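You operate a simulated robot arm through the tools that you are given. There is no shell and no other tool. Be economical: measure what you need, move in short steps, check, and stop when the job is done.

You are at the controls of a simulated two-armed robot. One attempt, no reset.

## Task
Wipe and wax the test plate, stand the tray's large sensor on it.
Fine: blue block to wipe, yellow block with wax from the tin; both go back. Set down upright: blue block, yellow block, large sensor. A coat counts when it lies all over at full strength: go over it till it gets no stronger. What is to be rubbed or washed off counts as gone when no trace of it is left.

Only the result counts: the job must be done as asked and must still hold three seconds after the hand-in. Knocking over, shifting, dropping, spilling or breaking anything else fails it.

## Robot
Two 6-joint arms with three-finger grippers on one trunk, on a base that drives. Base frame: it is fixed to the floor where the robot stands at the start and does not move with it; the origin is under the middle of the robot, x ahead of it, y to its left, z up. Readings come in mm, degrees, newtons and seconds.
The left shoulder is at the start at [21, 170, 1433], the right one opposite. With the tool pointing down near the work surface each hand reaches from about 300 to 580 mm from the robot's upright axis, wherever it stands, measured 20 degrees to its own side. Places, roughly: blue block (5x5x5 cm) [-3700, 1500, 800]; large sensor [-2000, 0, 750]; small sensor [-3750, 1750, 750]; test plate [-3500, 1500, 700]; top of the test plate [-3500, 1500, 700]; wax tin [-3500, 1500, 750]; yellow block (5x5x5 cm) [-3700, 1500, 800]. Payload 2.2 kg a hand.
Tool frame (each hand has its own): the origin (TCP) lies between the finger pads and is the grasp point; the fingertips stand 25 mm ahead of it; z points along the fingers, y is the line along which they close. Largest opening 104 mm; the body of the gripper starts 74 mm behind the TCP.
Orientation is that of the tool frame in the base frame, as a unit quaternion [w, x, y, z]. With the fingers straight down and closing along the base's y, the tool's x points along the base's -x, its y along +y and its z along -z.

## Interface
- The arms move only by the tool step_arm. It takes "left_deltas", "right_deltas" or both (then of equal length, played together; a hand with none holds still); each is a list of rows, each a list of 3 entries, a list of its own where there are three numbers: the shift along the tool's x, y, z in mm, then the turn, a rotation vector about the tool's x, y, z in degrees, then the opening in per cent of the stroke, from 0 (shut) to 100 (fully open). In form: [[[tx, ty, tz], [ax, ay, az], claw], ...]. A call has 1 to 8 rows; each row is the pose to reach, as a shift and turn from the pose commanded when the call began, along the tool's axes at that moment. Rows are played at 5 a second. More than 50 mm and 8.6 degrees between two rows, or a gripper value outside its range, and nothing of the call is played. A pose out of reach is approached as far as the arm can. The call stops where the force on the tool passes 40 N (or 10 N more than at its start, if that is more) or the arm is blocked; 0.2 s more then pass. Each finger halts on what it meets, pressing with about 31 N; the grip force reading is that of the motor and also rises with nothing between the fingers. The clock runs only during rows and for 0.2 s after the last one: add rows that repeat a pose to give the fingers time. It gives the time, the measured TCP pose, the force on the tool (base axes), the opening and the grip force at its end, in the units of the frame above (readings bear some noise), with the torque about the TCP (base axes, N m) and any sound that the robot's microphone picked up, and new pictures: "show" is both (left out), scene, wrist or none (wrist: the cameras of the hands that moved).
- Cameras (640 x 400 px; columns grow to the right, rows downward): "scene" is now at [157, 2.6, 1319.1]; the picture's right is [0.01, -1.00, 0.00], its down [-0.63, -0.01, -0.78] and it looks along [0.78, 0.01, -0.63] (base axes); focal length 284 px, centre (320, 200). "left" rides on the left gripper at [82, -3, -104] in its tool frame; the picture's right is [0.04, 1.00, 0.00], its down [-0.75, 0.03, -0.66] and it looks along [-0.66, 0.03, 0.75] (tool axes); focal length 256 px, centre (320, 200). "right" rides on the right gripper at [82, 3, -104] in its tool frame; the picture's right is [-0.04, 1.00, 0.00], its down [-0.75, -0.03, -0.66] and it looks along [-0.66, -0.03, 0.75] (tool axes); focal length 256 px, centre (320, 200). There is no depth. A picture from a camera that has moved, and an enlarged one, comes with that camera's place and axes in the base frame and with its lens.
- raise_lower(by): slides the trunk up (or, below 0, down) by that many mm; the arms and the scene camera ride with it, the base frame stays. It gives what a move gives, with no picture.
- roll_base(legs): drives the robot by 1 to 6 legs, each [ahead, left, turn to the left] in mm, mm and degrees, along the robot's own axes; the way and the turn of a leg run together, so that a leg with both is an arc; at most 1500 mm and 180 degrees a leg. The arms and the cameras ride along, it lands a little off, and it stops where it bumps. It gives what a move gives, and a new picture of the scene camera.
- pan_tilt(pan, tilt): turns the head with the scene camera to pan (to the left, within 60 degrees either way) and tilt (down, from -29 to 69), counted from straight ahead of the robot. It gives what a move gives, and a new picture of the scene camera.
- close_up(camera, box): a new picture of the part [left, top, right, bottom] of that camera's present view, enlarged. It takes no simulated time.
- hand_in(): hands the job in; it is judged then, once.

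Go step by step. Nothing tells you exact positions but the pictures and the camera data: compare them with the known pose of the tool, close in by small moves and look again before you grip or let go. The budget is 135 turns and 274 pictures, counting those below and the enlarged ones. Unless the task says otherwise, let go and move clear before handing in, and close with one line.

The tools are called after ">>>" as a command line: name --argument value ..., lists and objects as JSON in quotes. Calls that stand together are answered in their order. step_arm: Moves the arms, as the interface text tells. Its arguments: {"type":"object","properties":{"left_deltas":{"type":"array","items":{"type":"array"}},"right_deltas":{"type":"array","items":{"type":"array"}},"show":{"type":"string","enum":["both","scene","wrist","none"]}},"required":[]} The other tools are called the same way: raise_lower (by) slides the trunk up or down; roll_base (legs) drives the base; pan_tilt (pan, tilt) turns the head that bears the scene camera; close_up (camera, box) takes an enlarged picture of a part of a camera's view; hand_in () hands the job in.

At the start:

```text
time_s: 0.0
left_eef_pos: [500.8, 223.0, 959.7]
left_tcp_rot: [0.0, -0.001, 1.0, 0.0]
left_ft_force: [-0.2, 0.8, -1.3]
left_ft_torque: [0.02, 0.06, 0.03]
left_opening: 104.1
left_gripper_force: 0.0
right_eef_pos: [604.8, -193.2, 968.2]
right_tcp_rot: [0.0, 0.001, 1.0, 0.0]
right_ft_force: [0.5, 0.1, 0.3]
right_ft_torque: [-0.06, -0.02, -0.02]
right_opening: 104.1
right_gripper_force: 0.1
trunk travel left (down, up): [-625.0, 117.0]
robot x, y, heading: [1.3, 1.1, -0.3]
head pan, tilt: [0.7, 39.1]
```

scene: 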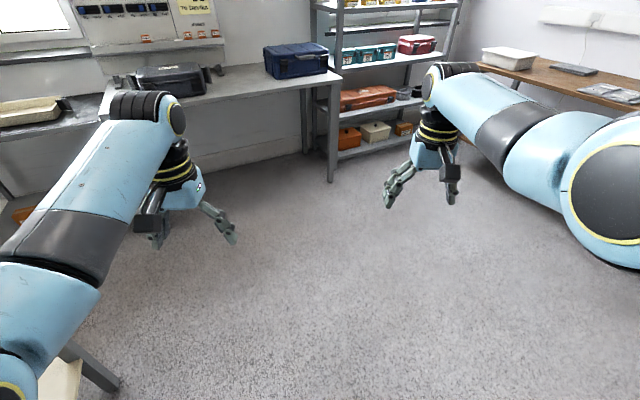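
right: 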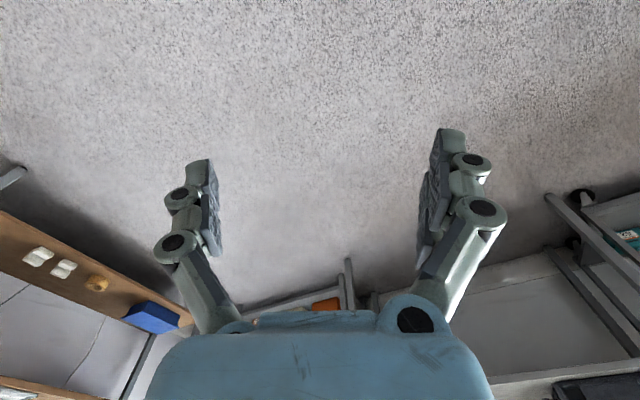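
left: 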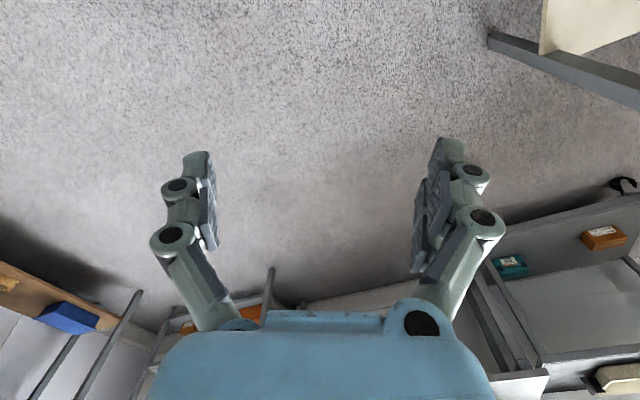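

I see a room with benches ahead; the work places lie behind the robot (negative x). First I look left and right before turning around.

>>> pan_tilt --pan 60 --tilt 30

>>> pan_tilt --pan -60 --tilt 30

```text
time_s: 1.3
left_eef_pos: [502.1, 223.7, 958.5]
left_tcp_rot: [0.0, 0.0, 1.0, 0.0]
left_ft_force: [-0.2, -0.1, 0.3]
left_ft_torque: [-0.03, -0.01, 0.01]
left_opening: 103.9
left_gripper_force: 0.1
right_eef_pos: [604.8, -193.5, 968.4]
right_tcp_rot: [-0.001, 0.0, 1.0, 0.0]
right_ft_force: [0.7, -0.3, 1.1]
right_ft_torque: [0.01, 0.01, -0.04]
right_opening: 104.1
right_gripper_force: 0.0
trunk travel left (down, up): [-625.0, 117.0]
robot x, y, heading: [1.1, -3.8, 0.1]
head pan, tilt: [60.0, 30.0]
camera scene: at [116.6, 79.9, 1333.1], right [0.87, -0.5, 0.0], down [-0.25, -0.43, -0.87], along [0.43, 0.75, -0.5], focal length 284 px, centre (320, 200)
```

scene: 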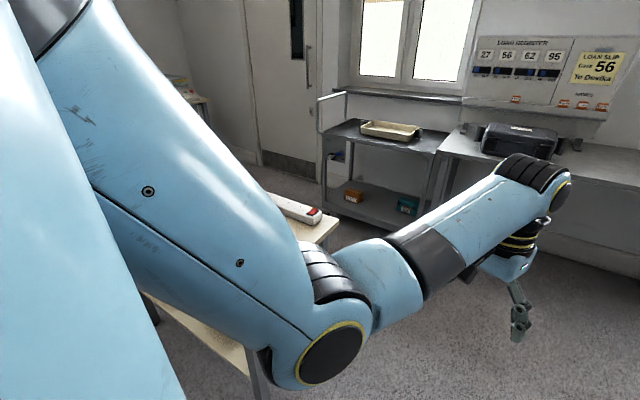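

```text
time_s: 3.3
left_eef_pos: [501.9, 223.1, 958.5]
left_tcp_rot: [0.0, 0.0, 1.0, 0.0]
left_ft_force: [-1.0, -0.5, 0.5]
left_ft_torque: [0.0, 0.01, 0.0]
left_opening: 104.0
left_gripper_force: 0.0
right_eef_pos: [604.6, -192.3, 967.8]
right_tcp_rot: [0.001, 0.0, 1.0, 0.0]
right_ft_force: [-0.4, 0.1, 1.0]
right_ft_torque: [-0.05, 0.0, 0.01]
right_opening: 104.0
right_gripper_force: 0.1
trunk travel left (down, up): [-625.0, 117.0]
robot x, y, heading: [3.8, 1.7, 0.1]
head pan, tilt: [-60.0, 30.0]
camera scene: at [116.6, -76.7, 1333.1], right [-0.87, -0.5, 0.0], down [-0.25, 0.43, -0.87], along [0.43, -0.75, -0.5], focal length 284 px, centre (320, 200)
```

scene: 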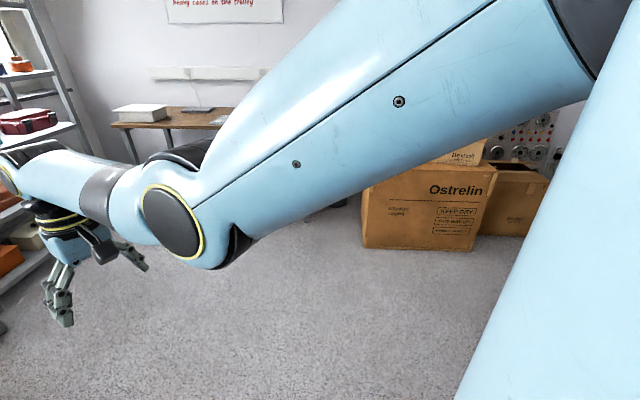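

The room is clear on the right side near the robot. I turn right by 90 degrees and look again.

>>> roll_base --legs '[[0, 0, -90]]'

>>> pan_tilt --pan -50 --tilt 25

```text
time_s: 7.5
left_eef_pos: [231.3, -498.2, 959.0]
left_tcp_rot: [0.0, 0.701, 0.713, 0.0]
left_ft_force: [0.0, -0.6, 0.5]
left_ft_torque: [0.0, -0.02, 0.01]
left_opening: 104.2
left_gripper_force: 0.0
right_eef_pos: [-184.0, -608.7, 967.9]
right_tcp_rot: [0.0, 0.702, 0.713, 0.0]
right_ft_force: [-0.5, -0.1, 0.2]
right_ft_torque: [0.02, 0.0, 0.01]
right_opening: 104.6
right_gripper_force: 0.2
trunk travel left (down, up): [-625.0, 117.0]
robot x, y, heading: [-1.2, -0.2, -89.1]
head pan, tilt: [-60.0, 30.0]
camera scene: at [-76.1, -115.7, 1333.1], right [-0.51, 0.86, 0.0], down [0.43, 0.26, -0.87], along [-0.74, -0.44, -0.5], focal length 284 px, centre (320, 200)
```

scene: 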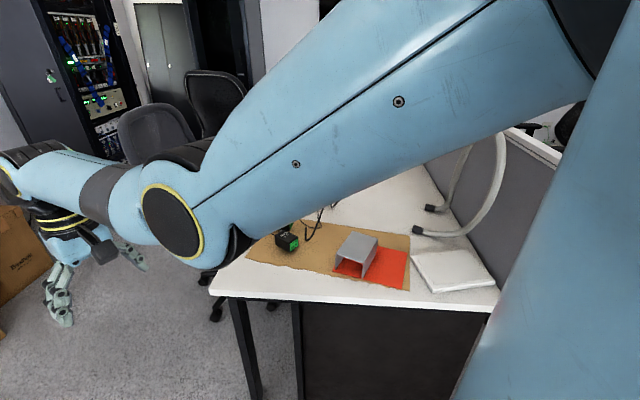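

```text
time_s: 8.2
left_eef_pos: [232.6, -498.8, 957.8]
left_tcp_rot: [0.001, 0.701, 0.713, 0.0]
left_ft_force: [-1.5, -0.4, 0.6]
left_ft_torque: [0.02, -0.03, 0.0]
left_opening: 103.9
left_gripper_force: 0.2
right_eef_pos: [-182.9, -608.6, 968.0]
right_tcp_rot: [0.0, 0.702, 0.713, 0.0]
right_ft_force: [-0.4, -0.2, 0.8]
right_ft_torque: [0.0, -0.01, 0.04]
right_opening: 104.2
right_gripper_force: 0.0
trunk travel left (down, up): [-625.0, 117.0]
robot x, y, heading: [-3.0, 0.0, -89.1]
head pan, tilt: [-50.0, 25.0]
camera scene: at [-68.0, -129.5, 1341.1], right [-0.65, 0.76, 0.0], down [0.32, 0.28, -0.91], along [-0.69, -0.59, -0.42], focal length 284 px, centre (320, 200)
```

scene: 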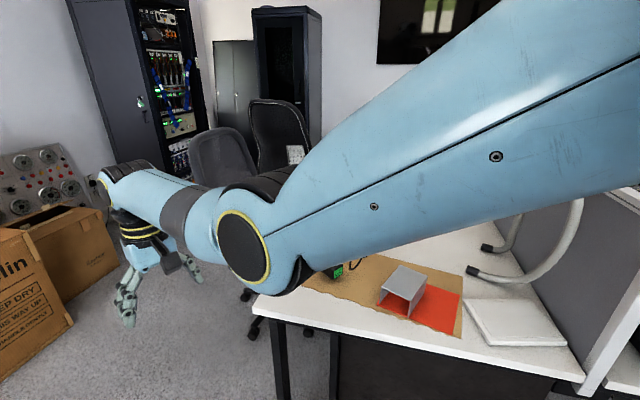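

A desk with a partition stands close behind. I back away toward +x before facing -x.

>>> roll_base --legs '[[0, 800, 0], [0, 0, -90]]'

>>> pan_tilt --pan 0 --tilt 12

>>> pan_tilt --pan -45 --tilt 15

```text
time_s: 16.2
left_eef_pos: [301.1, -228.3, 960.1]
left_tcp_rot: [0.0, 1.0, 0.017, 0.0]
left_ft_force: [0.3, -0.7, 0.2]
left_ft_torque: [0.02, 0.06, 0.03]
left_opening: 104.3
left_gripper_force: 0.1
right_eef_pos: [185.3, 185.8, 967.0]
right_tcp_rot: [-0.001, 1.0, 0.016, 0.0]
right_ft_force: [0.3, 0.2, 0.0]
right_ft_torque: [0.01, 0.0, -0.04]
right_opening: 103.9
right_gripper_force: 0.0
trunk travel left (down, up): [-625.0, 117.0]
robot x, y, heading: [793.7, 10.7, -178.0]
head pan, tilt: [-50.0, 25.0]
camera scene: at [663.9, 80.3, 1341.1], right [0.74, 0.67, 0.0], down [0.28, -0.31, -0.91], along [-0.61, 0.67, -0.42], focal length 284 px, centre (320, 200)
```

scene: 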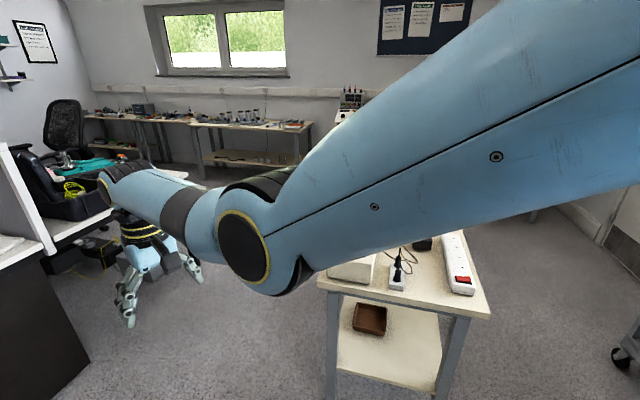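

```text
time_s: 17.4
left_eef_pos: [302.1, -227.9, 959.7]
left_tcp_rot: [0.0, 1.0, 0.017, 0.001]
left_ft_force: [0.9, 0.3, -0.6]
left_ft_torque: [0.02, -0.01, -0.02]
left_opening: 103.8
left_gripper_force: 0.0
right_eef_pos: [184.7, 185.8, 968.0]
right_tcp_rot: [0.0, 1.0, 0.017, 0.0]
right_ft_force: [-0.2, -0.5, 0.4]
right_ft_torque: [0.0, -0.01, 0.03]
right_opening: 104.0
right_gripper_force: 0.0
trunk travel left (down, up): [-625.0, 117.0]
robot x, y, heading: [794.7, 13.6, -178.3]
head pan, tilt: [0.0, 12.0]
camera scene: at [632.2, 8.6, 1362.2], right [-0.03, 1.0, 0.0], down [0.21, 0.01, -0.98], along [-0.98, -0.03, -0.21], focal length 284 px, centre (320, 200)
```

scene: 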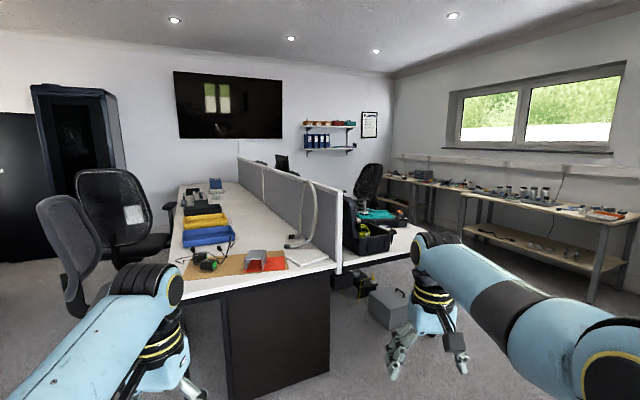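

```text
time_s: 18.6
left_eef_pos: [301.7, -227.5, 959.7]
left_tcp_rot: [-0.001, 1.0, 0.016, 0.0]
left_ft_force: [-0.7, -0.9, 0.7]
left_ft_torque: [-0.01, 0.02, -0.04]
left_opening: 103.8
left_gripper_force: 0.0
right_eef_pos: [184.8, 184.2, 968.3]
right_tcp_rot: [0.0, 1.0, 0.016, 0.0]
right_ft_force: [0.1, -1.3, 0.1]
right_ft_torque: [-0.01, 0.02, -0.02]
right_opening: 104.1
right_gripper_force: 0.0
trunk travel left (down, up): [-625.0, 117.0]
robot x, y, heading: [797.1, 15.0, -177.9]
head pan, tilt: [-45.0, 15.0]
camera scene: at [657.1, 75.4, 1357.3], right [0.68, 0.73, 0.0], down [0.19, -0.18, -0.97], along [-0.71, 0.66, -0.26], focal length 284 px, centre (320, 200)
```

scene: 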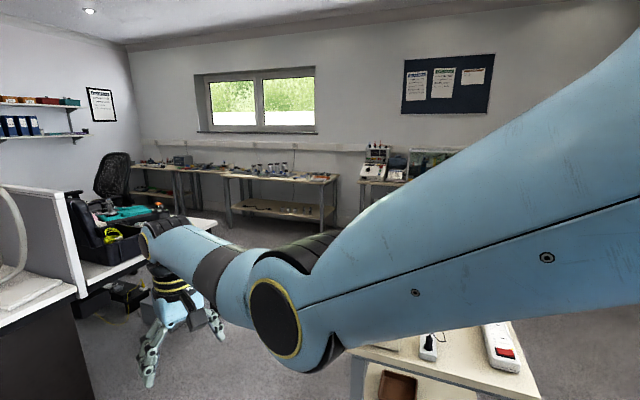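

Seen from here: a double desk with a partition; the tray is likely on its right half, the plate on the bench below the window. I zoom in.

>>> pan_tilt --pan -20 --tilt 12

>>> close_up --camera "scene" --box '[160, 120, 360, 245]'

>>> close_up --camera "scene" --box '[360, 140, 560, 265]'

```text
time_s: 19.4
left_eef_pos: [302.3, -227.9, 959.0]
left_tcp_rot: [0.0, 1.0, 0.016, 0.0]
left_ft_force: [-0.9, -1.0, 0.9]
left_ft_torque: [0.01, 0.01, 0.0]
left_opening: 103.9
left_gripper_force: 0.0
right_eef_pos: [184.4, 185.7, 969.5]
right_tcp_rot: [-0.001, 1.0, 0.017, 0.0]
right_ft_force: [0.4, -0.2, -1.3]
right_ft_torque: [-0.04, -0.02, -0.01]
right_opening: 104.0
right_gripper_force: 0.1
trunk travel left (down, up): [-625.0, 117.0]
robot x, y, heading: [791.8, 15.1, -178.2]
head pan, tilt: [-20.0, 12.0]
camera scene: at [636.8, 40.7, 1362.2], right [0.31, 0.95, 0.0], down [0.2, -0.06, -0.98], along [-0.93, 0.3, -0.21], focal length 284 px, centre (320, 200)
```

scene: 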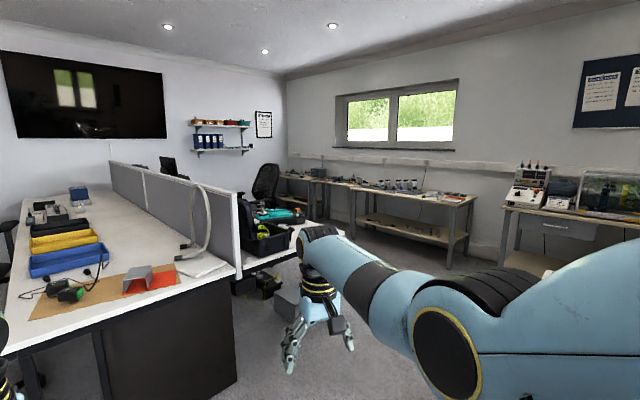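

```text
3.20 times, centred on (260, 182) of scene
camera zoom: at [636.8, 40.7, 1362.2], right [0.31, 0.95, 0.0], down [0.2, -0.06, -0.98], along [-0.93, 0.3, -0.21], focal length 908 px, centre (512, 256)
```

zoom: 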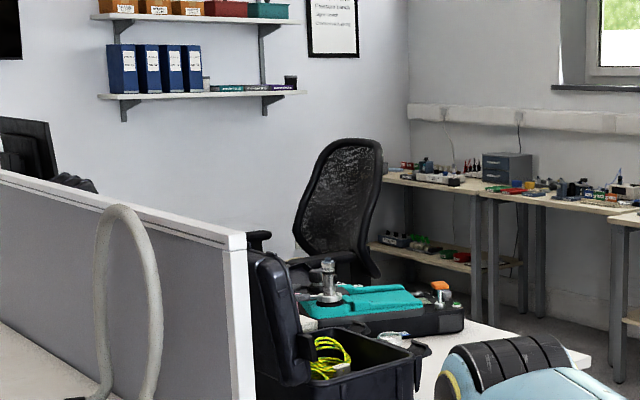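

```text
3.20 times, centred on (460, 202) of scene
camera zoom: at [636.8, 40.7, 1362.2], right [0.31, 0.95, 0.0], down [0.2, -0.06, -0.98], along [-0.93, 0.3, -0.21], focal length 908 px, centre (-128, 192)
```

zoom: 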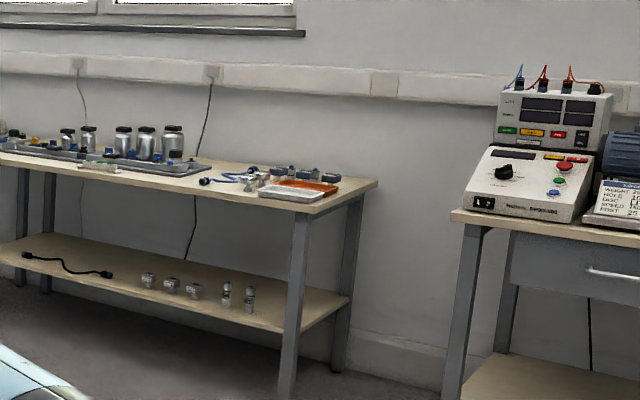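

The large sensor seems to stand on the teal tray in a case on the right desk; the plate is on the bench under the window. I raise the trunk, turn to face the bench normal, and go through the gap in steps.

>>> raise_lower --by 100

>>> roll_base --legs '[[0, 0, -65], [0, 740, 0]]'

>>> pan_tilt --pan 0 --tilt 35

```text
time_s: 20.8
left_eef_pos: [301.9, -227.8, 1057.7]
left_tcp_rot: [0.0, 1.0, 0.017, 0.001]
left_ft_force: [-0.2, 0.2, 0.5]
left_ft_torque: [-0.05, 0.05, -0.01]
left_opening: 104.1
left_gripper_force: 0.1
right_eef_pos: [185.7, 185.0, 1067.9]
right_tcp_rot: [-0.001, 1.0, 0.017, 0.001]
right_ft_force: [-0.1, -0.3, -0.1]
right_ft_torque: [-0.02, 0.0, 0.02]
right_opening: 103.8
right_gripper_force: 0.0
trunk travel left (down, up): [-725.0, 17.0]
robot x, y, heading: [799.0, 13.8, -178.1]
head pan, tilt: [-20.0, 12.0]
```

```text
time_s: 27.6
left_eef_pos: [-290.3, 26.6, 1059.7]
left_tcp_rot: [0.0, 0.851, -0.524, 0.0]
left_ft_force: [1.2, -0.2, -0.3]
left_ft_torque: [-0.02, -0.03, 0.02]
left_opening: 104.0
left_gripper_force: 0.2
right_eef_pos: [37.3, 307.6, 1068.0]
right_tcp_rot: [0.0, 0.851, -0.525, 0.0]
right_ft_force: [0.1, 0.4, 0.1]
right_ft_torque: [0.02, 0.04, -0.01]
right_opening: 104.3
right_gripper_force: 0.1
trunk travel left (down, up): [-725.0, 17.0]
robot x, y, heading: [130.6, -320.9, 116.7]
head pan, tilt: [-20.0, 12.0]
camera scene: at [92.3, -163.6, 1462.4], right [0.99, 0.12, 0.0], down [0.02, -0.21, -0.98], along [-0.11, 0.97, -0.21], focal length 284 px, centre (320, 200)
```

scene: 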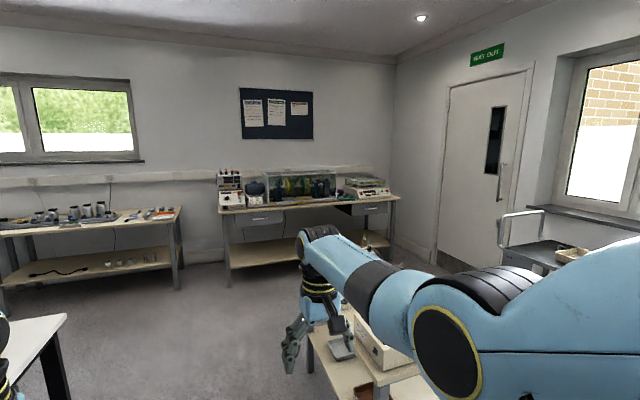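

```text
time_s: 28.5
left_eef_pos: [-291.8, 27.3, 1057.3]
left_tcp_rot: [0.001, 0.852, -0.524, 0.001]
left_ft_force: [0.0, -0.4, 0.6]
left_ft_torque: [0.01, 0.01, -0.02]
left_opening: 104.1
left_gripper_force: 0.0
right_eef_pos: [35.9, 306.5, 1068.8]
right_tcp_rot: [0.0, 0.851, -0.525, 0.0]
right_ft_force: [0.0, 0.6, -0.2]
right_ft_torque: [-0.01, -0.01, -0.01]
right_opening: 104.1
right_gripper_force: 0.0
trunk travel left (down, up): [-725.0, 17.0]
robot x, y, heading: [134.9, -320.3, 116.5]
head pan, tilt: [0.0, 35.0]
camera scene: at [64.1, -177.3, 1425.6], right [0.89, 0.45, 0.0], down [0.26, -0.51, -0.82], along [-0.37, 0.73, -0.57], focal length 284 px, centre (320, 200)
```

scene: 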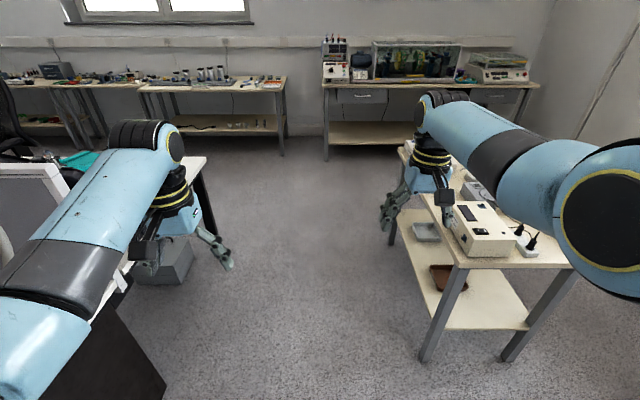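

The gap ahead is clear and I'm aligned with the bench. I drive ahead through it.

>>> roll_base --legs '[[1400, 0, 0], [400, 0, 0]]'

>>> pan_tilt --pan 60 --tilt 25

```text
time_s: 37.5
left_eef_pos: [-1092.1, 1624.6, 1058.7]
left_tcp_rot: [0.0, 0.851, -0.526, 0.001]
left_ft_force: [0.4, 0.4, 1.2]
left_ft_torque: [-0.01, -0.05, 0.03]
left_opening: 103.9
left_gripper_force: 0.1
right_eef_pos: [-764.5, 1902.1, 1066.2]
right_tcp_rot: [0.0, 0.85, -0.526, 0.0]
right_ft_force: [0.2, 0.1, 0.2]
right_ft_torque: [-0.01, -0.02, 0.01]
right_opening: 104.3
right_gripper_force: 0.0
trunk travel left (down, up): [-725.0, 17.0]
robot x, y, heading: [-665.6, 1275.8, 116.4]
head pan, tilt: [0.0, 35.0]
camera scene: at [-738.4, 1419.2, 1425.5], right [0.89, 0.45, 0.0], down [0.26, -0.51, -0.82], along [-0.37, 0.73, -0.57], focal length 284 px, centre (320, 200)
```

scene: 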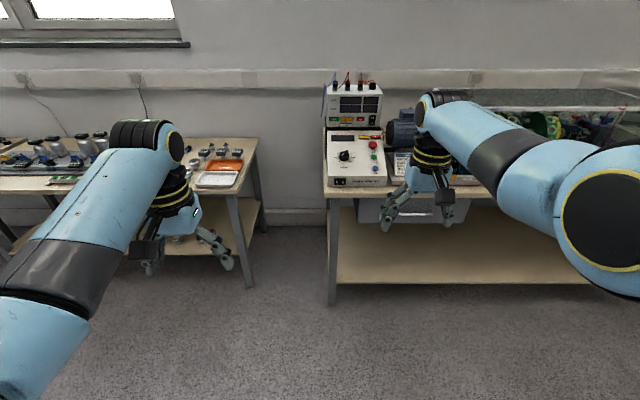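

```text
time_s: 38.8
left_eef_pos: [-1091.7, 1622.9, 1058.3]
left_tcp_rot: [0.0, 0.851, -0.526, 0.0]
left_ft_force: [-0.3, 0.3, -0.1]
left_ft_torque: [0.01, -0.01, -0.02]
left_opening: 103.9
left_gripper_force: 0.1
right_eef_pos: [-765.7, 1902.4, 1068.0]
right_tcp_rot: [0.0, 0.851, -0.526, 0.0]
right_ft_force: [0.4, 0.1, 0.4]
right_ft_torque: [-0.02, 0.0, -0.01]
right_opening: 103.9
right_gripper_force: 0.1
trunk travel left (down, up): [-725.0, 17.0]
robot x, y, heading: [-667.3, 1276.0, 116.6]
head pan, tilt: [60.0, 25.0]
camera scene: at [-790.8, 1345.7, 1441.3], right [0.06, 1.0, 0.0], down [0.42, -0.03, -0.91], along [-0.9, 0.06, -0.42], focal length 284 px, centre (320, 200)
```

scene: 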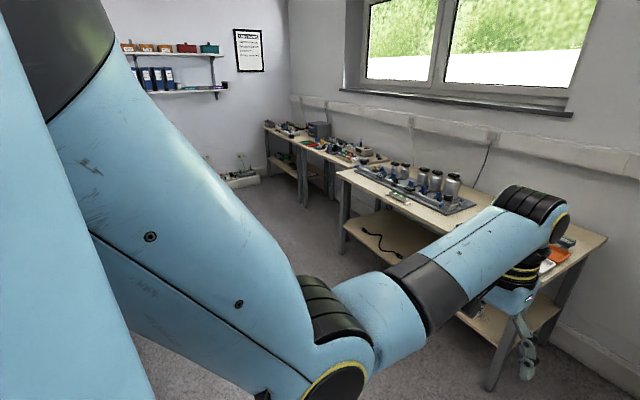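

The aisle along the benches looks free. I move ahead a bit and left along the bench, then look again.

>>> roll_base --legs '[[400, 0, 0], [0, 1300, 0]]'

>>> pan_tilt --pan 30 --tilt 30

```text
time_s: 47.5
left_eef_pos: [-2436.6, 1395.7, 1057.9]
left_tcp_rot: [0.0, 0.851, -0.525, 0.001]
left_ft_force: [0.3, 0.0, -0.1]
left_ft_torque: [-0.01, 0.01, 0.0]
left_opening: 104.0
left_gripper_force: 0.1
right_eef_pos: [-2109.4, 1673.9, 1068.1]
right_tcp_rot: [0.0, 0.851, -0.525, 0.001]
right_ft_force: [0.2, -0.3, 0.0]
right_ft_torque: [0.01, -0.02, -0.01]
right_opening: 104.0
right_gripper_force: 0.1
trunk travel left (down, up): [-725.0, 17.0]
robot x, y, heading: [-2014.4, 1046.0, 116.7]
head pan, tilt: [60.0, 25.0]
camera scene: at [-2135.2, 1116.2, 1441.3], right [0.06, 1.0, 0.0], down [0.42, -0.03, -0.91], along [-0.9, 0.05, -0.42], focal length 284 px, centre (320, 200)
```

scene: 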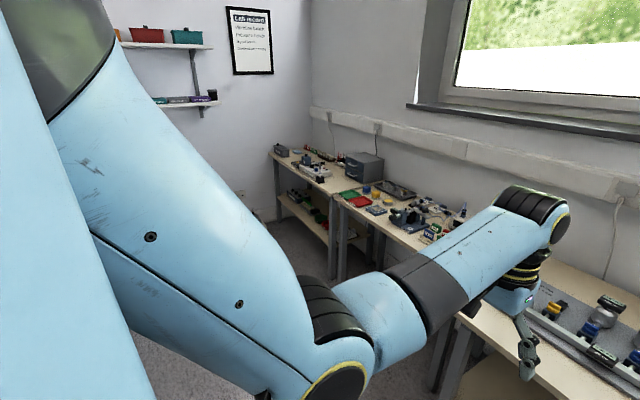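

```text
time_s: 48.4
left_eef_pos: [-2436.7, 1394.2, 1058.4]
left_tcp_rot: [0.0, 0.851, -0.525, 0.001]
left_ft_force: [-0.6, 0.1, 0.3]
left_ft_torque: [0.0, 0.0, -0.01]
left_opening: 103.8
left_gripper_force: 0.0
right_eef_pos: [-2110.2, 1673.0, 1067.6]
right_tcp_rot: [0.0, 0.851, -0.525, 0.001]
right_ft_force: [-0.4, 0.0, -0.1]
right_ft_torque: [-0.03, 0.02, 0.04]
right_opening: 104.1
right_gripper_force: 0.1
trunk travel left (down, up): [-725.0, 17.0]
robot x, y, heading: [-2013.1, 1043.6, 116.7]
head pan, tilt: [30.0, 30.0]
camera scene: at [-2118.6, 1160.6, 1433.3], right [0.55, 0.84, 0.0], down [0.42, -0.28, -0.87], along [-0.72, 0.48, -0.5], focal length 284 px, centre (320, 200)
```

scene: 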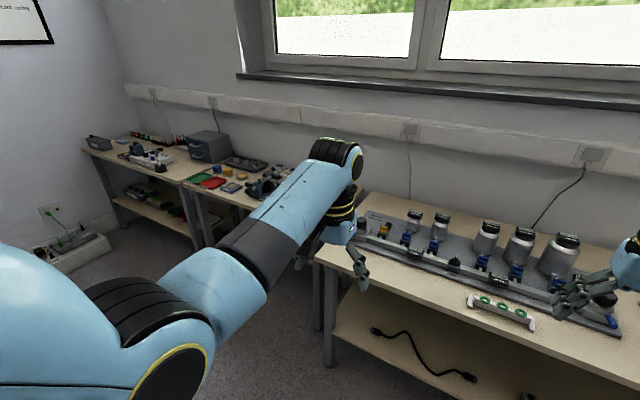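

I zoom in on the far left bench where the plate should be.

>>> close_up --camera "scene" --box '[80, 120, 320, 270]'

```text
2.67 times, centred on (200, 195) of scene
camera zoom: at [-2118.6, 1160.6, 1433.3], right [0.55, 0.84, 0.0], down [0.42, -0.28, -0.87], along [-0.72, 0.48, -0.5], focal length 757 px, centre (640, 213)
```

zoom: 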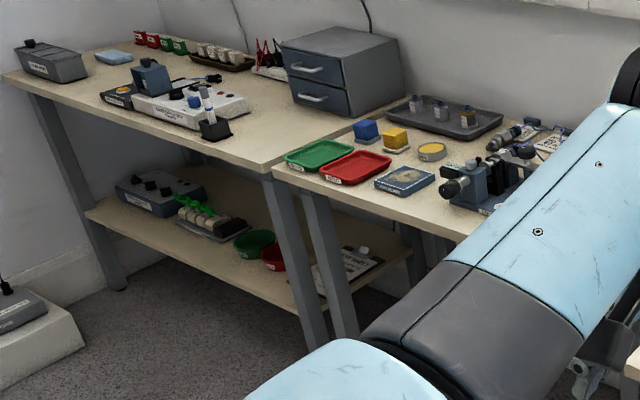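

The blue block, yellow block, wax tin and the blue-grey test plate lie near the edge of the left bench. I move left along the aisle to stand before them, lifting the left hand for clearance.

>>> roll_base --legs '[[0, 650, 0]]'

>>> step_arm --left_deltas '[[[0, 0, -40], [0, 0, 0], 100], [[0, 0, -80], [0, 0, 0], 100], [[0, 0, -120], [0, 0, 0], 100], [[0, 0, -160], [0, 0, 0], 100]]' --show "none"

>>> pan_tilt --pan 60 --tilt 45

```text
time_s: 52.0
left_eef_pos: [-3013.8, 1107.1, 1058.9]
left_tcp_rot: [-0.001, 0.85, -0.526, 0.0]
left_ft_force: [-0.6, 0.1, -0.2]
left_ft_torque: [0.01, 0.0, 0.02]
left_opening: 103.9
left_gripper_force: 0.2
right_eef_pos: [-2686.8, 1385.0, 1067.8]
right_tcp_rot: [0.0, 0.851, -0.526, 0.001]
right_ft_force: [0.7, -0.4, 0.5]
right_ft_torque: [0.0, 0.0, -0.02]
right_opening: 104.1
right_gripper_force: 0.1
trunk travel left (down, up): [-725.0, 17.0]
robot x, y, heading: [-2588.5, 757.7, 116.7]
head pan, tilt: [30.0, 30.0]
camera scene: at [-2696.8, 871.7, 1433.3], right [0.55, 0.83, 0.0], down [0.42, -0.28, -0.87], along [-0.72, 0.48, -0.5], focal length 284 px, centre (320, 200)
```

scene: 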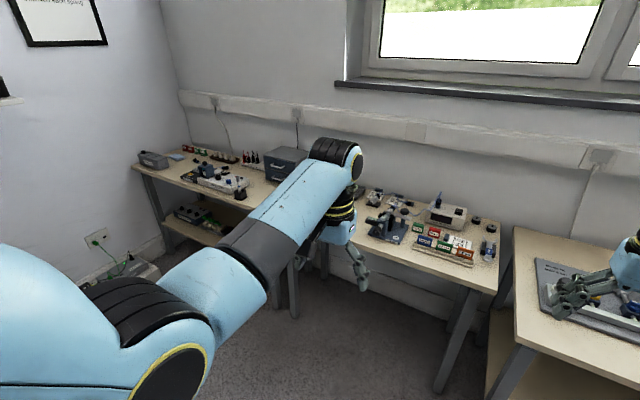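

```text
time_s: 53.0
left_eef_pos: [-3029.8, 1144.9, 1165.9]
left_tcp_rot: [0.0, 0.851, -0.526, 0.0]
left_ft_force: [0.5, 0.1, -0.4]
left_ft_torque: [-0.01, -0.02, -0.04]
left_opening: 104.1
left_gripper_force: 0.1
left hand out of reach, approached as far as the arm can: row 3, 4
right_eef_pos: [-2687.4, 1385.3, 1068.1]
right_tcp_rot: [0.0, 0.85, -0.526, 0.001]
right_ft_force: [0.3, 0.1, -0.1]
right_ft_torque: [0.0, 0.02, 0.0]
right_opening: 104.0
right_gripper_force: 0.0
trunk travel left (down, up): [-725.0, 17.0]
robot x, y, heading: [-2589.0, 753.6, 116.5]
head pan, tilt: [30.0, 30.0]
```

```text
time_s: 54.0
left_eef_pos: [-3028.2, 1143.9, 1164.6]
left_tcp_rot: [0.0, 0.85, -0.526, -0.001]
left_ft_force: [-0.2, 0.5, -0.4]
left_ft_torque: [0.03, -0.02, 0.02]
left_opening: 104.2
left_gripper_force: 0.2
right_eef_pos: [-2686.8, 1384.0, 1068.3]
right_tcp_rot: [0.001, 0.851, -0.526, 0.0]
right_ft_force: [-0.3, 0.7, -0.8]
right_ft_torque: [0.0, 0.02, -0.01]
right_opening: 103.9
right_gripper_force: 0.1
trunk travel left (down, up): [-725.0, 17.0]
robot x, y, heading: [-2592.9, 753.7, 116.2]
head pan, tilt: [60.0, 45.0]
camera scene: at [-2702.3, 827.1, 1410.7], right [0.06, 1.0, 0.0], down [0.71, -0.04, -0.71], along [-0.71, 0.04, -0.71], focal length 284 px, centre (320, 200)
```

scene: 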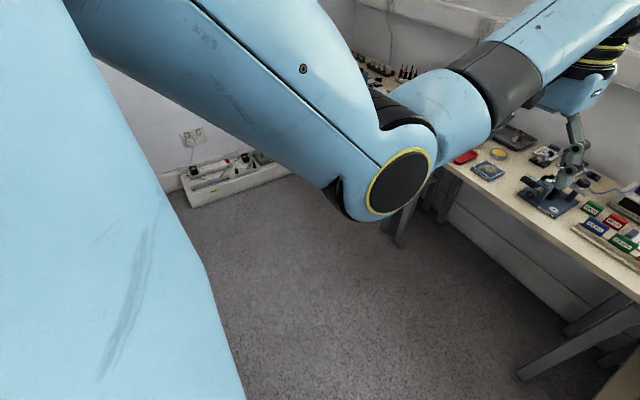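

Floor to the left is free. I move left the rest and look down at the bench.

>>> roll_base --legs '[[0, 600, 1]]'

>>> pan_tilt --pan 0 --tilt 40

```text
time_s: 54.8
left_eef_pos: [-3035.5, 1139.9, 1165.4]
left_tcp_rot: [0.0, 0.85, -0.526, 0.001]
left_ft_force: [0.0, -0.1, 0.1]
left_ft_torque: [-0.01, -0.02, 0.0]
left_opening: 104.0
left_gripper_force: 0.1
right_eef_pos: [-2694.2, 1380.9, 1068.6]
right_tcp_rot: [0.0, 0.851, -0.526, 0.001]
right_ft_force: [-0.3, 0.2, 0.2]
right_ft_torque: [0.03, 0.04, 0.03]
right_opening: 104.0
right_gripper_force: 0.0
trunk travel left (down, up): [-725.0, 17.0]
robot x, y, heading: [-2596.0, 756.1, 116.4]
head pan, tilt: [60.0, 45.0]
stopped in leg 1: the robot was blocked; the commanded pose is now the measured one
camera scene: at [-2710.6, 822.8, 1410.7], right [0.06, 1.0, 0.0], down [0.71, -0.04, -0.71], along [-0.71, 0.04, -0.71], focal length 284 px, centre (320, 200)
```

scene: 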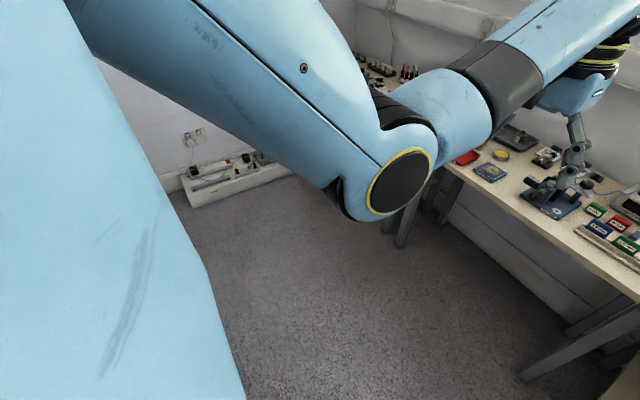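

```text
time_s: 56.1
left_eef_pos: [-3036.8, 1140.8, 1164.1]
left_tcp_rot: [-0.001, 0.85, -0.526, 0.0]
left_ft_force: [0.0, 0.8, -0.7]
left_ft_torque: [0.0, -0.01, 0.0]
left_opening: 103.7
left_gripper_force: 0.1
right_eef_pos: [-2693.4, 1381.4, 1068.0]
right_tcp_rot: [0.0, 0.85, -0.526, 0.001]
right_ft_force: [-0.1, -0.9, 0.0]
right_ft_torque: [0.0, 0.05, -0.01]
right_opening: 103.9
right_gripper_force: 0.0
trunk travel left (down, up): [-725.0, 17.0]
robot x, y, heading: [-2598.6, 752.6, 116.7]
head pan, tilt: [0.0, 40.0]
camera scene: at [-2666.6, 894.2, 1417.9], right [0.89, 0.45, 0.0], down [0.29, -0.58, -0.77], along [-0.34, 0.69, -0.64], focal length 284 px, centre (320, 200)
```

scene: 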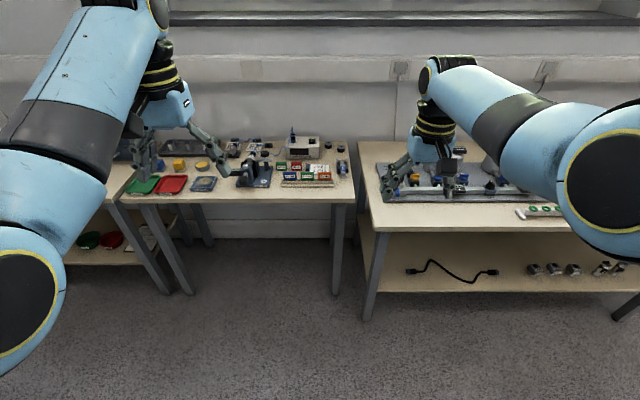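

Something on the left-rear blocked the base (likely the desk chair). I move ahead toward the bench first, then left.

>>> roll_base --legs '[[330, 0, 0.5]]'

>>> roll_base --legs '[[0, 600, 0]]'

```text
time_s: 58.2
left_eef_pos: [-3185.6, 1433.4, 1164.7]
left_tcp_rot: [-0.001, 0.852, -0.524, 0.001]
left_ft_force: [-0.5, -0.1, 0.3]
left_ft_torque: [0.04, -0.01, 0.02]
left_opening: 104.1
left_gripper_force: 0.1
right_eef_pos: [-2846.2, 1674.7, 1067.5]
right_tcp_rot: [0.0, 0.852, -0.524, 0.001]
right_ft_force: [0.2, 0.1, 0.0]
right_ft_torque: [-0.02, 0.0, -0.02]
right_opening: 103.9
right_gripper_force: 0.1
trunk travel left (down, up): [-725.0, 17.0]
robot x, y, heading: [-2744.3, 1044.4, 117.0]
head pan, tilt: [0.0, 40.0]
camera scene: at [-2815.2, 1188.1, 1417.9], right [0.89, 0.45, 0.0], down [0.29, -0.57, -0.77], along [-0.35, 0.68, -0.64], focal length 284 px, centre (320, 200)
```

scene: 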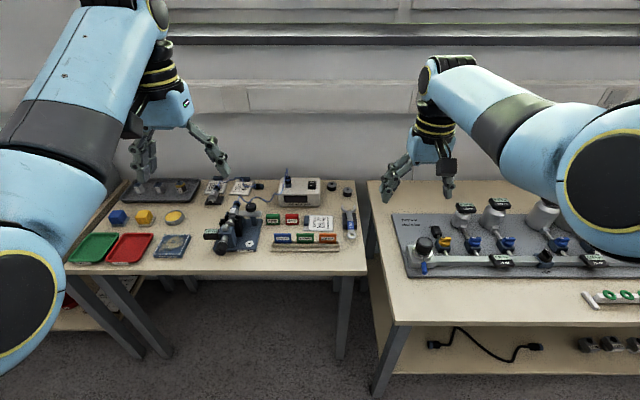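

```text
time_s: 61.7
left_eef_pos: [-3725.8, 1159.8, 1163.6]
left_tcp_rot: [-0.001, 0.851, -0.525, 0.001]
left_ft_force: [0.3, 0.3, 0.0]
left_ft_torque: [0.02, -0.02, 0.02]
left_opening: 104.1
left_gripper_force: 0.1
right_eef_pos: [-3384.0, 1401.1, 1068.3]
right_tcp_rot: [0.0, 0.851, -0.525, 0.001]
right_ft_force: [0.2, 0.2, 0.2]
right_ft_torque: [0.02, -0.03, 0.01]
right_opening: 104.1
right_gripper_force: 0.1
trunk travel left (down, up): [-725.0, 17.0]
robot x, y, heading: [-3285.3, 771.9, 116.8]
head pan, tilt: [0.0, 40.0]
camera scene: at [-3356.4, 914.4, 1418.0], right [0.89, 0.45, 0.0], down [0.29, -0.57, -0.77], along [-0.34, 0.68, -0.64], focal length 284 px, centre (320, 200)
```

scene: 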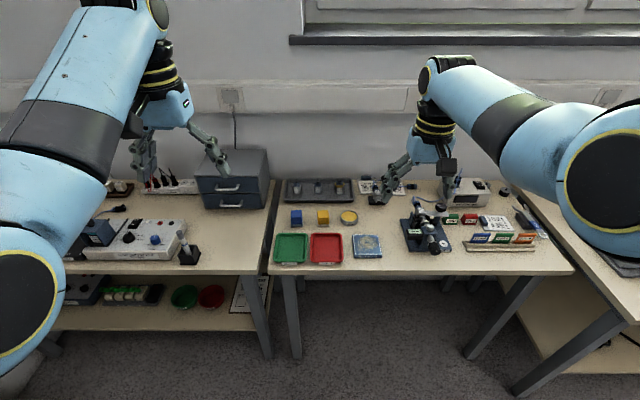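

All items are in view: blue/yellow blocks on coasters, tin, plate, front trays. I zoom in for detail before approaching.

>>> close_up --camera "scene" --box '[260, 170, 420, 270]'

>>> roll_base --legs '[[250, 115, 0]]'

>>> pan_tilt --pan -15 --tilt 60

```text
4.00 times, centred on (340, 220) of scene
camera zoom: at [-3356.4, 914.4, 1418.0], right [0.89, 0.45, 0.0], down [0.29, -0.57, -0.77], along [-0.34, 0.68, -0.64], focal length 1135 px, centre (240, 120)
```

zoom: 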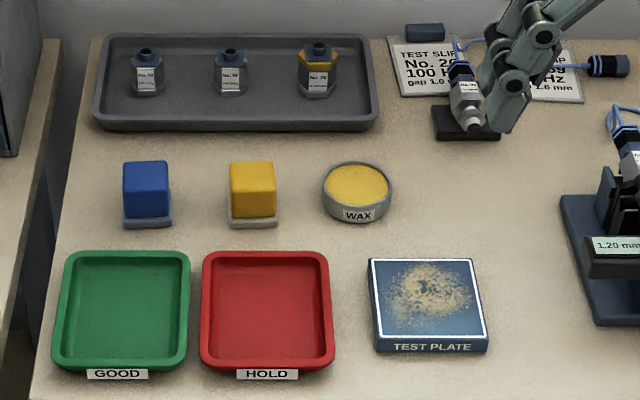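

```text
time_s: 63.6
left_eef_pos: [-3940.9, 1328.8, 1164.4]
left_tcp_rot: [0.0, 0.851, -0.524, 0.0]
left_ft_force: [-0.5, 0.1, 0.4]
left_ft_torque: [-0.01, -0.02, -0.02]
left_opening: 104.0
left_gripper_force: 0.0
right_eef_pos: [-3599.5, 1570.6, 1067.9]
right_tcp_rot: [0.0, 0.852, -0.524, 0.001]
right_ft_force: [0.4, 0.1, 0.0]
right_ft_torque: [-0.03, 0.0, -0.01]
right_opening: 103.8
right_gripper_force: 0.1
trunk travel left (down, up): [-725.0, 17.0]
robot x, y, heading: [-3499.2, 942.7, 116.9]
head pan, tilt: [0.0, 40.0]
camera scene: at [-3570.8, 1083.8, 1417.9], right [0.89, 0.45, 0.0], down [0.29, -0.57, -0.77], along [-0.35, 0.68, -0.64], focal length 284 px, centre (320, 200)
```

scene: 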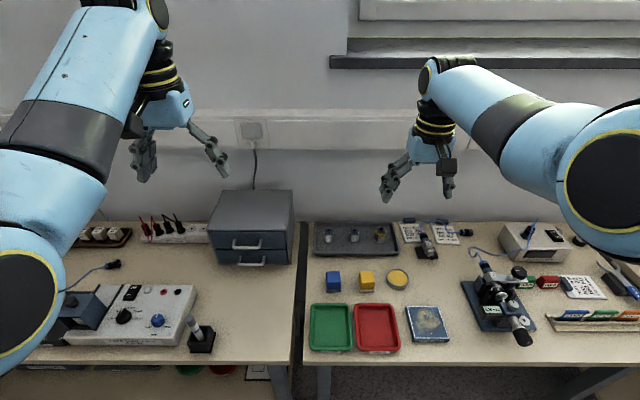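

```text
time_s: 64.4
left_eef_pos: [-3940.8, 1327.1, 1164.5]
left_tcp_rot: [-0.001, 0.852, -0.524, 0.0]
left_ft_force: [0.0, 0.0, -0.1]
left_ft_torque: [0.01, -0.01, 0.01]
left_opening: 104.1
left_gripper_force: 0.2
right_eef_pos: [-3599.6, 1569.3, 1067.8]
right_tcp_rot: [0.0, 0.852, -0.523, 0.001]
right_ft_force: [0.2, 1.1, 0.0]
right_ft_torque: [0.02, 0.04, -0.02]
right_opening: 103.8
right_gripper_force: 0.1
trunk travel left (down, up): [-725.0, 17.0]
robot x, y, heading: [-3502.2, 942.8, 116.8]
head pan, tilt: [-15.0, 60.0]
camera scene: at [-3545.6, 1072.8, 1391.3], right [0.98, 0.2, 0.0], down [0.18, -0.85, -0.5], along [-0.1, 0.49, -0.87], focal length 284 px, centre (320, 200)
```

scene: 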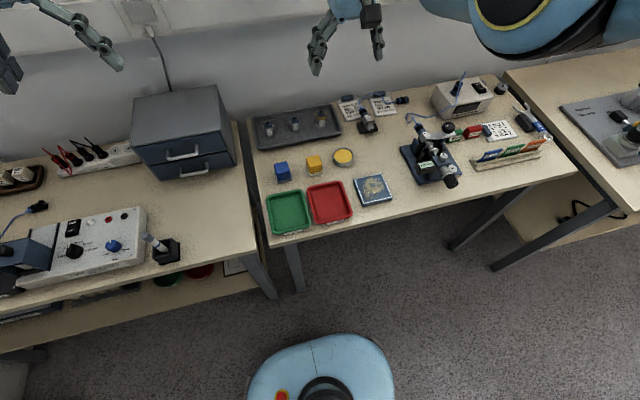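

The base front is still well clear of the bench. I go 65 mm closer and lower the right hand over the blocks with the wrist camera.

>>> roll_base --legs '[[65, 0, 0]]'

>>> step_arm --right_deltas '[[[0, 0, 40], [0, 0, 0], 100], [[0, 0, 80], [0, 0, 0], 100], [[0, 0, 120], [0, 0, 0], 100], [[0, 0, 150], [0, 0, 0], 100]]' --show "both"

```text
time_s: 65.4
left_eef_pos: [-3969.3, 1384.4, 1166.0]
left_tcp_rot: [-0.001, 0.852, -0.523, 0.0]
left_ft_force: [0.1, 0.7, 0.3]
left_ft_torque: [0.03, -0.03, 0.02]
left_opening: 104.0
left_gripper_force: 0.1
right_eef_pos: [-3629.0, 1626.7, 1068.9]
right_tcp_rot: [0.0, 0.852, -0.524, 0.0]
right_ft_force: [0.1, 0.6, 0.2]
right_ft_torque: [-0.01, -0.05, -0.03]
right_opening: 104.1
right_gripper_force: 0.0
trunk travel left (down, up): [-725.0, 17.0]
robot x, y, heading: [-3529.8, 999.4, 117.0]
head pan, tilt: [-15.0, 60.0]
camera scene: at [-3574.5, 1129.6, 1391.4], right [0.98, 0.2, 0.0], down [0.18, -0.85, -0.5], along [-0.1, 0.49, -0.87], focal length 284 px, centre (320, 200)
```

scene: 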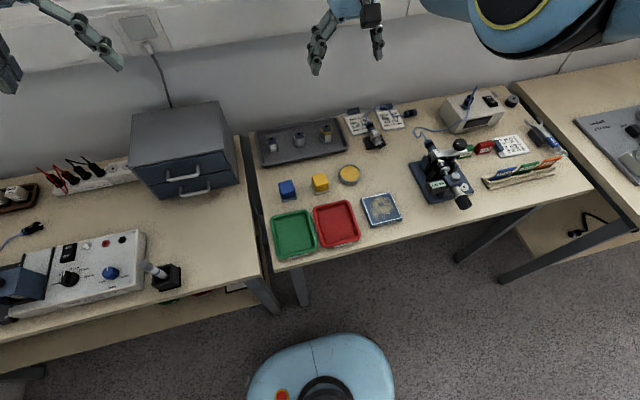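

```text
time_s: 66.4
left_eef_pos: [-3970.0, 1385.8, 1164.9]
left_tcp_rot: [-0.001, 0.852, -0.524, 0.001]
left_ft_force: [-0.3, 0.3, 0.1]
left_ft_torque: [0.02, 0.01, -0.01]
left_opening: 104.2
left_gripper_force: 0.0
right_eef_pos: [-3614.5, 1606.9, 968.8]
right_tcp_rot: [-0.001, 0.852, -0.524, 0.002]
right_ft_force: [-0.3, 0.6, 1.1]
right_ft_torque: [0.0, -0.01, 0.05]
right_opening: 104.2
right_gripper_force: 0.2
right hand out of reach, approached as far as the arm can: row 2, 3, 4
trunk travel left (down, up): [-725.0, 17.0]
robot x, y, heading: [-3532.6, 1000.3, 116.7]
head pan, tilt: [-15.0, 60.0]
camera scene: at [-3575.1, 1130.6, 1391.3], right [0.98, 0.2, 0.0], down [0.18, -0.85, -0.5], along [-0.1, 0.49, -0.87], focal length 284 px, centre (320, 200)
camera right: at [-3580.7, 1532.3, 1071.6], right [-0.91, -0.41, 0.0], down [-0.31, 0.69, 0.66], along [-0.27, 0.6, -0.76], focal length 256 px, centre (320, 200)
```

scene: 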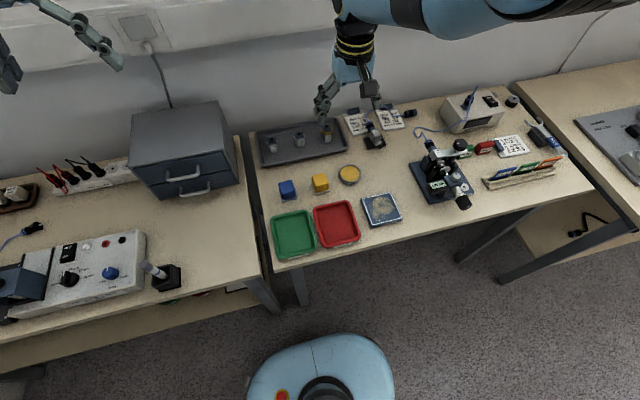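
right: 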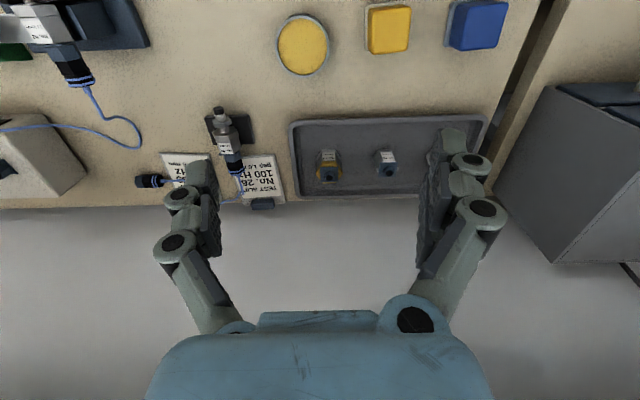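

The hand is too far forward for this height. I retract both hands toward the robot and lower the trunk.

>>> step_arm --left_deltas '[[[40, 0, 0], [0, 0, 0], 100], [[80, 0, 0], [0, 0, 0], 100], [[120, 0, 0], [0, 0, 0], 100], [[160, 0, 0], [0, 0, 0], 100]]' --right_deltas '[[[25, 0, 0], [0, 0, 0], 100], [[50, 20, 0], [0, 0, 0], 100], [[75, 50, 0], [0, 0, 0], 100], [[100, 80, 0], [0, 0, 0], 100]]' --show "none"

>>> raise_lower --by -100

>>> step_arm --right_deltas '[[[0, 0, 0], [0, 0, 0], 100]]' --show "both"

```text
time_s: 67.6
left_eef_pos: [-3899.6, 1274.9, 1099.2]
left_tcp_rot: [-0.001, 0.852, -0.524, -0.002]
left_ft_force: [-0.9, -0.1, -0.1]
left_ft_torque: [0.01, -0.02, 0.01]
left_opening: 104.1
left_gripper_force: 0.0
left hand out of reach, approached as far as the arm can: row 1, 2, 3, 4
right_eef_pos: [-3618.4, 1518.9, 980.9]
right_tcp_rot: [-0.031, 0.846, -0.532, -0.004]
right_ft_force: [0.6, 0.2, -0.2]
right_ft_torque: [-0.01, 0.02, 0.01]
right_opening: 104.0
right_gripper_force: 0.2
trunk travel left (down, up): [-725.0, 17.0]
robot x, y, heading: [-3529.0, 1001.1, 117.0]
head pan, tilt: [-15.0, 60.0]
stopped in row 4 (right hand): the arm was blocked; the commanded pose is now the measured one
```

```text
time_s: 68.9
left_eef_pos: [-3898.4, 1273.3, 999.0]
left_tcp_rot: [-0.002, 0.852, -0.524, -0.002]
left_ft_force: [-0.6, -0.1, -0.6]
left_ft_torque: [0.03, -0.06, 0.01]
left_opening: 104.0
left_gripper_force: 0.1
right_eef_pos: [-3619.5, 1516.8, 882.8]
right_tcp_rot: [-0.031, 0.846, -0.532, -0.003]
right_ft_force: [0.1, -0.5, 0.1]
right_ft_torque: [0.02, 0.02, 0.0]
right_opening: 103.7
right_gripper_force: 0.0
trunk travel left (down, up): [-625.0, 117.0]
robot x, y, heading: [-3524.7, 999.1, 116.8]
head pan, tilt: [-15.0, 60.0]
```

```text
time_s: 69.3
left_eef_pos: [-3898.0, 1272.1, 999.8]
left_tcp_rot: [-0.002, 0.852, -0.524, -0.002]
left_ft_force: [0.0, -0.2, 0.3]
left_ft_torque: [-0.04, 0.0, -0.02]
left_opening: 103.9
left_gripper_force: 0.1
right_eef_pos: [-3617.9, 1518.6, 881.0]
right_tcp_rot: [-0.031, 0.845, -0.533, -0.003]
right_ft_force: [0.1, -1.2, 0.6]
right_ft_torque: [0.04, -0.02, 0.01]
right_opening: 103.9
right_gripper_force: 0.0
trunk travel left (down, up): [-625.0, 117.0]
robot x, y, heading: [-3530.7, 1002.3, 116.6]
head pan, tilt: [-15.0, 60.0]
camera scene: at [-3574.9, 1130.8, 1291.1], right [0.98, 0.2, 0.0], down [0.18, -0.85, -0.5], along [-0.1, 0.49, -0.87], focal length 284 px, centre (320, 200)
camera right: at [-3588.9, 1437.1, 981.7], right [-0.92, -0.4, -0.05], down [-0.32, 0.66, 0.69], along [-0.24, 0.64, -0.73], focal length 256 px, centre (320, 200)
```

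scene: 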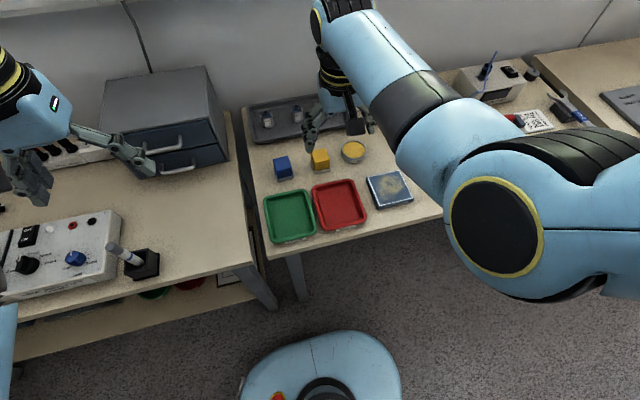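
right: 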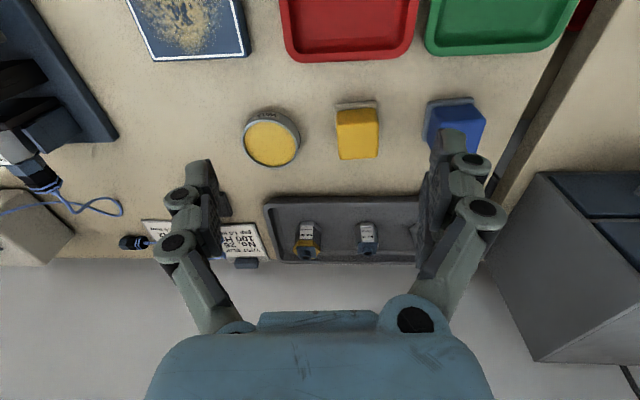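

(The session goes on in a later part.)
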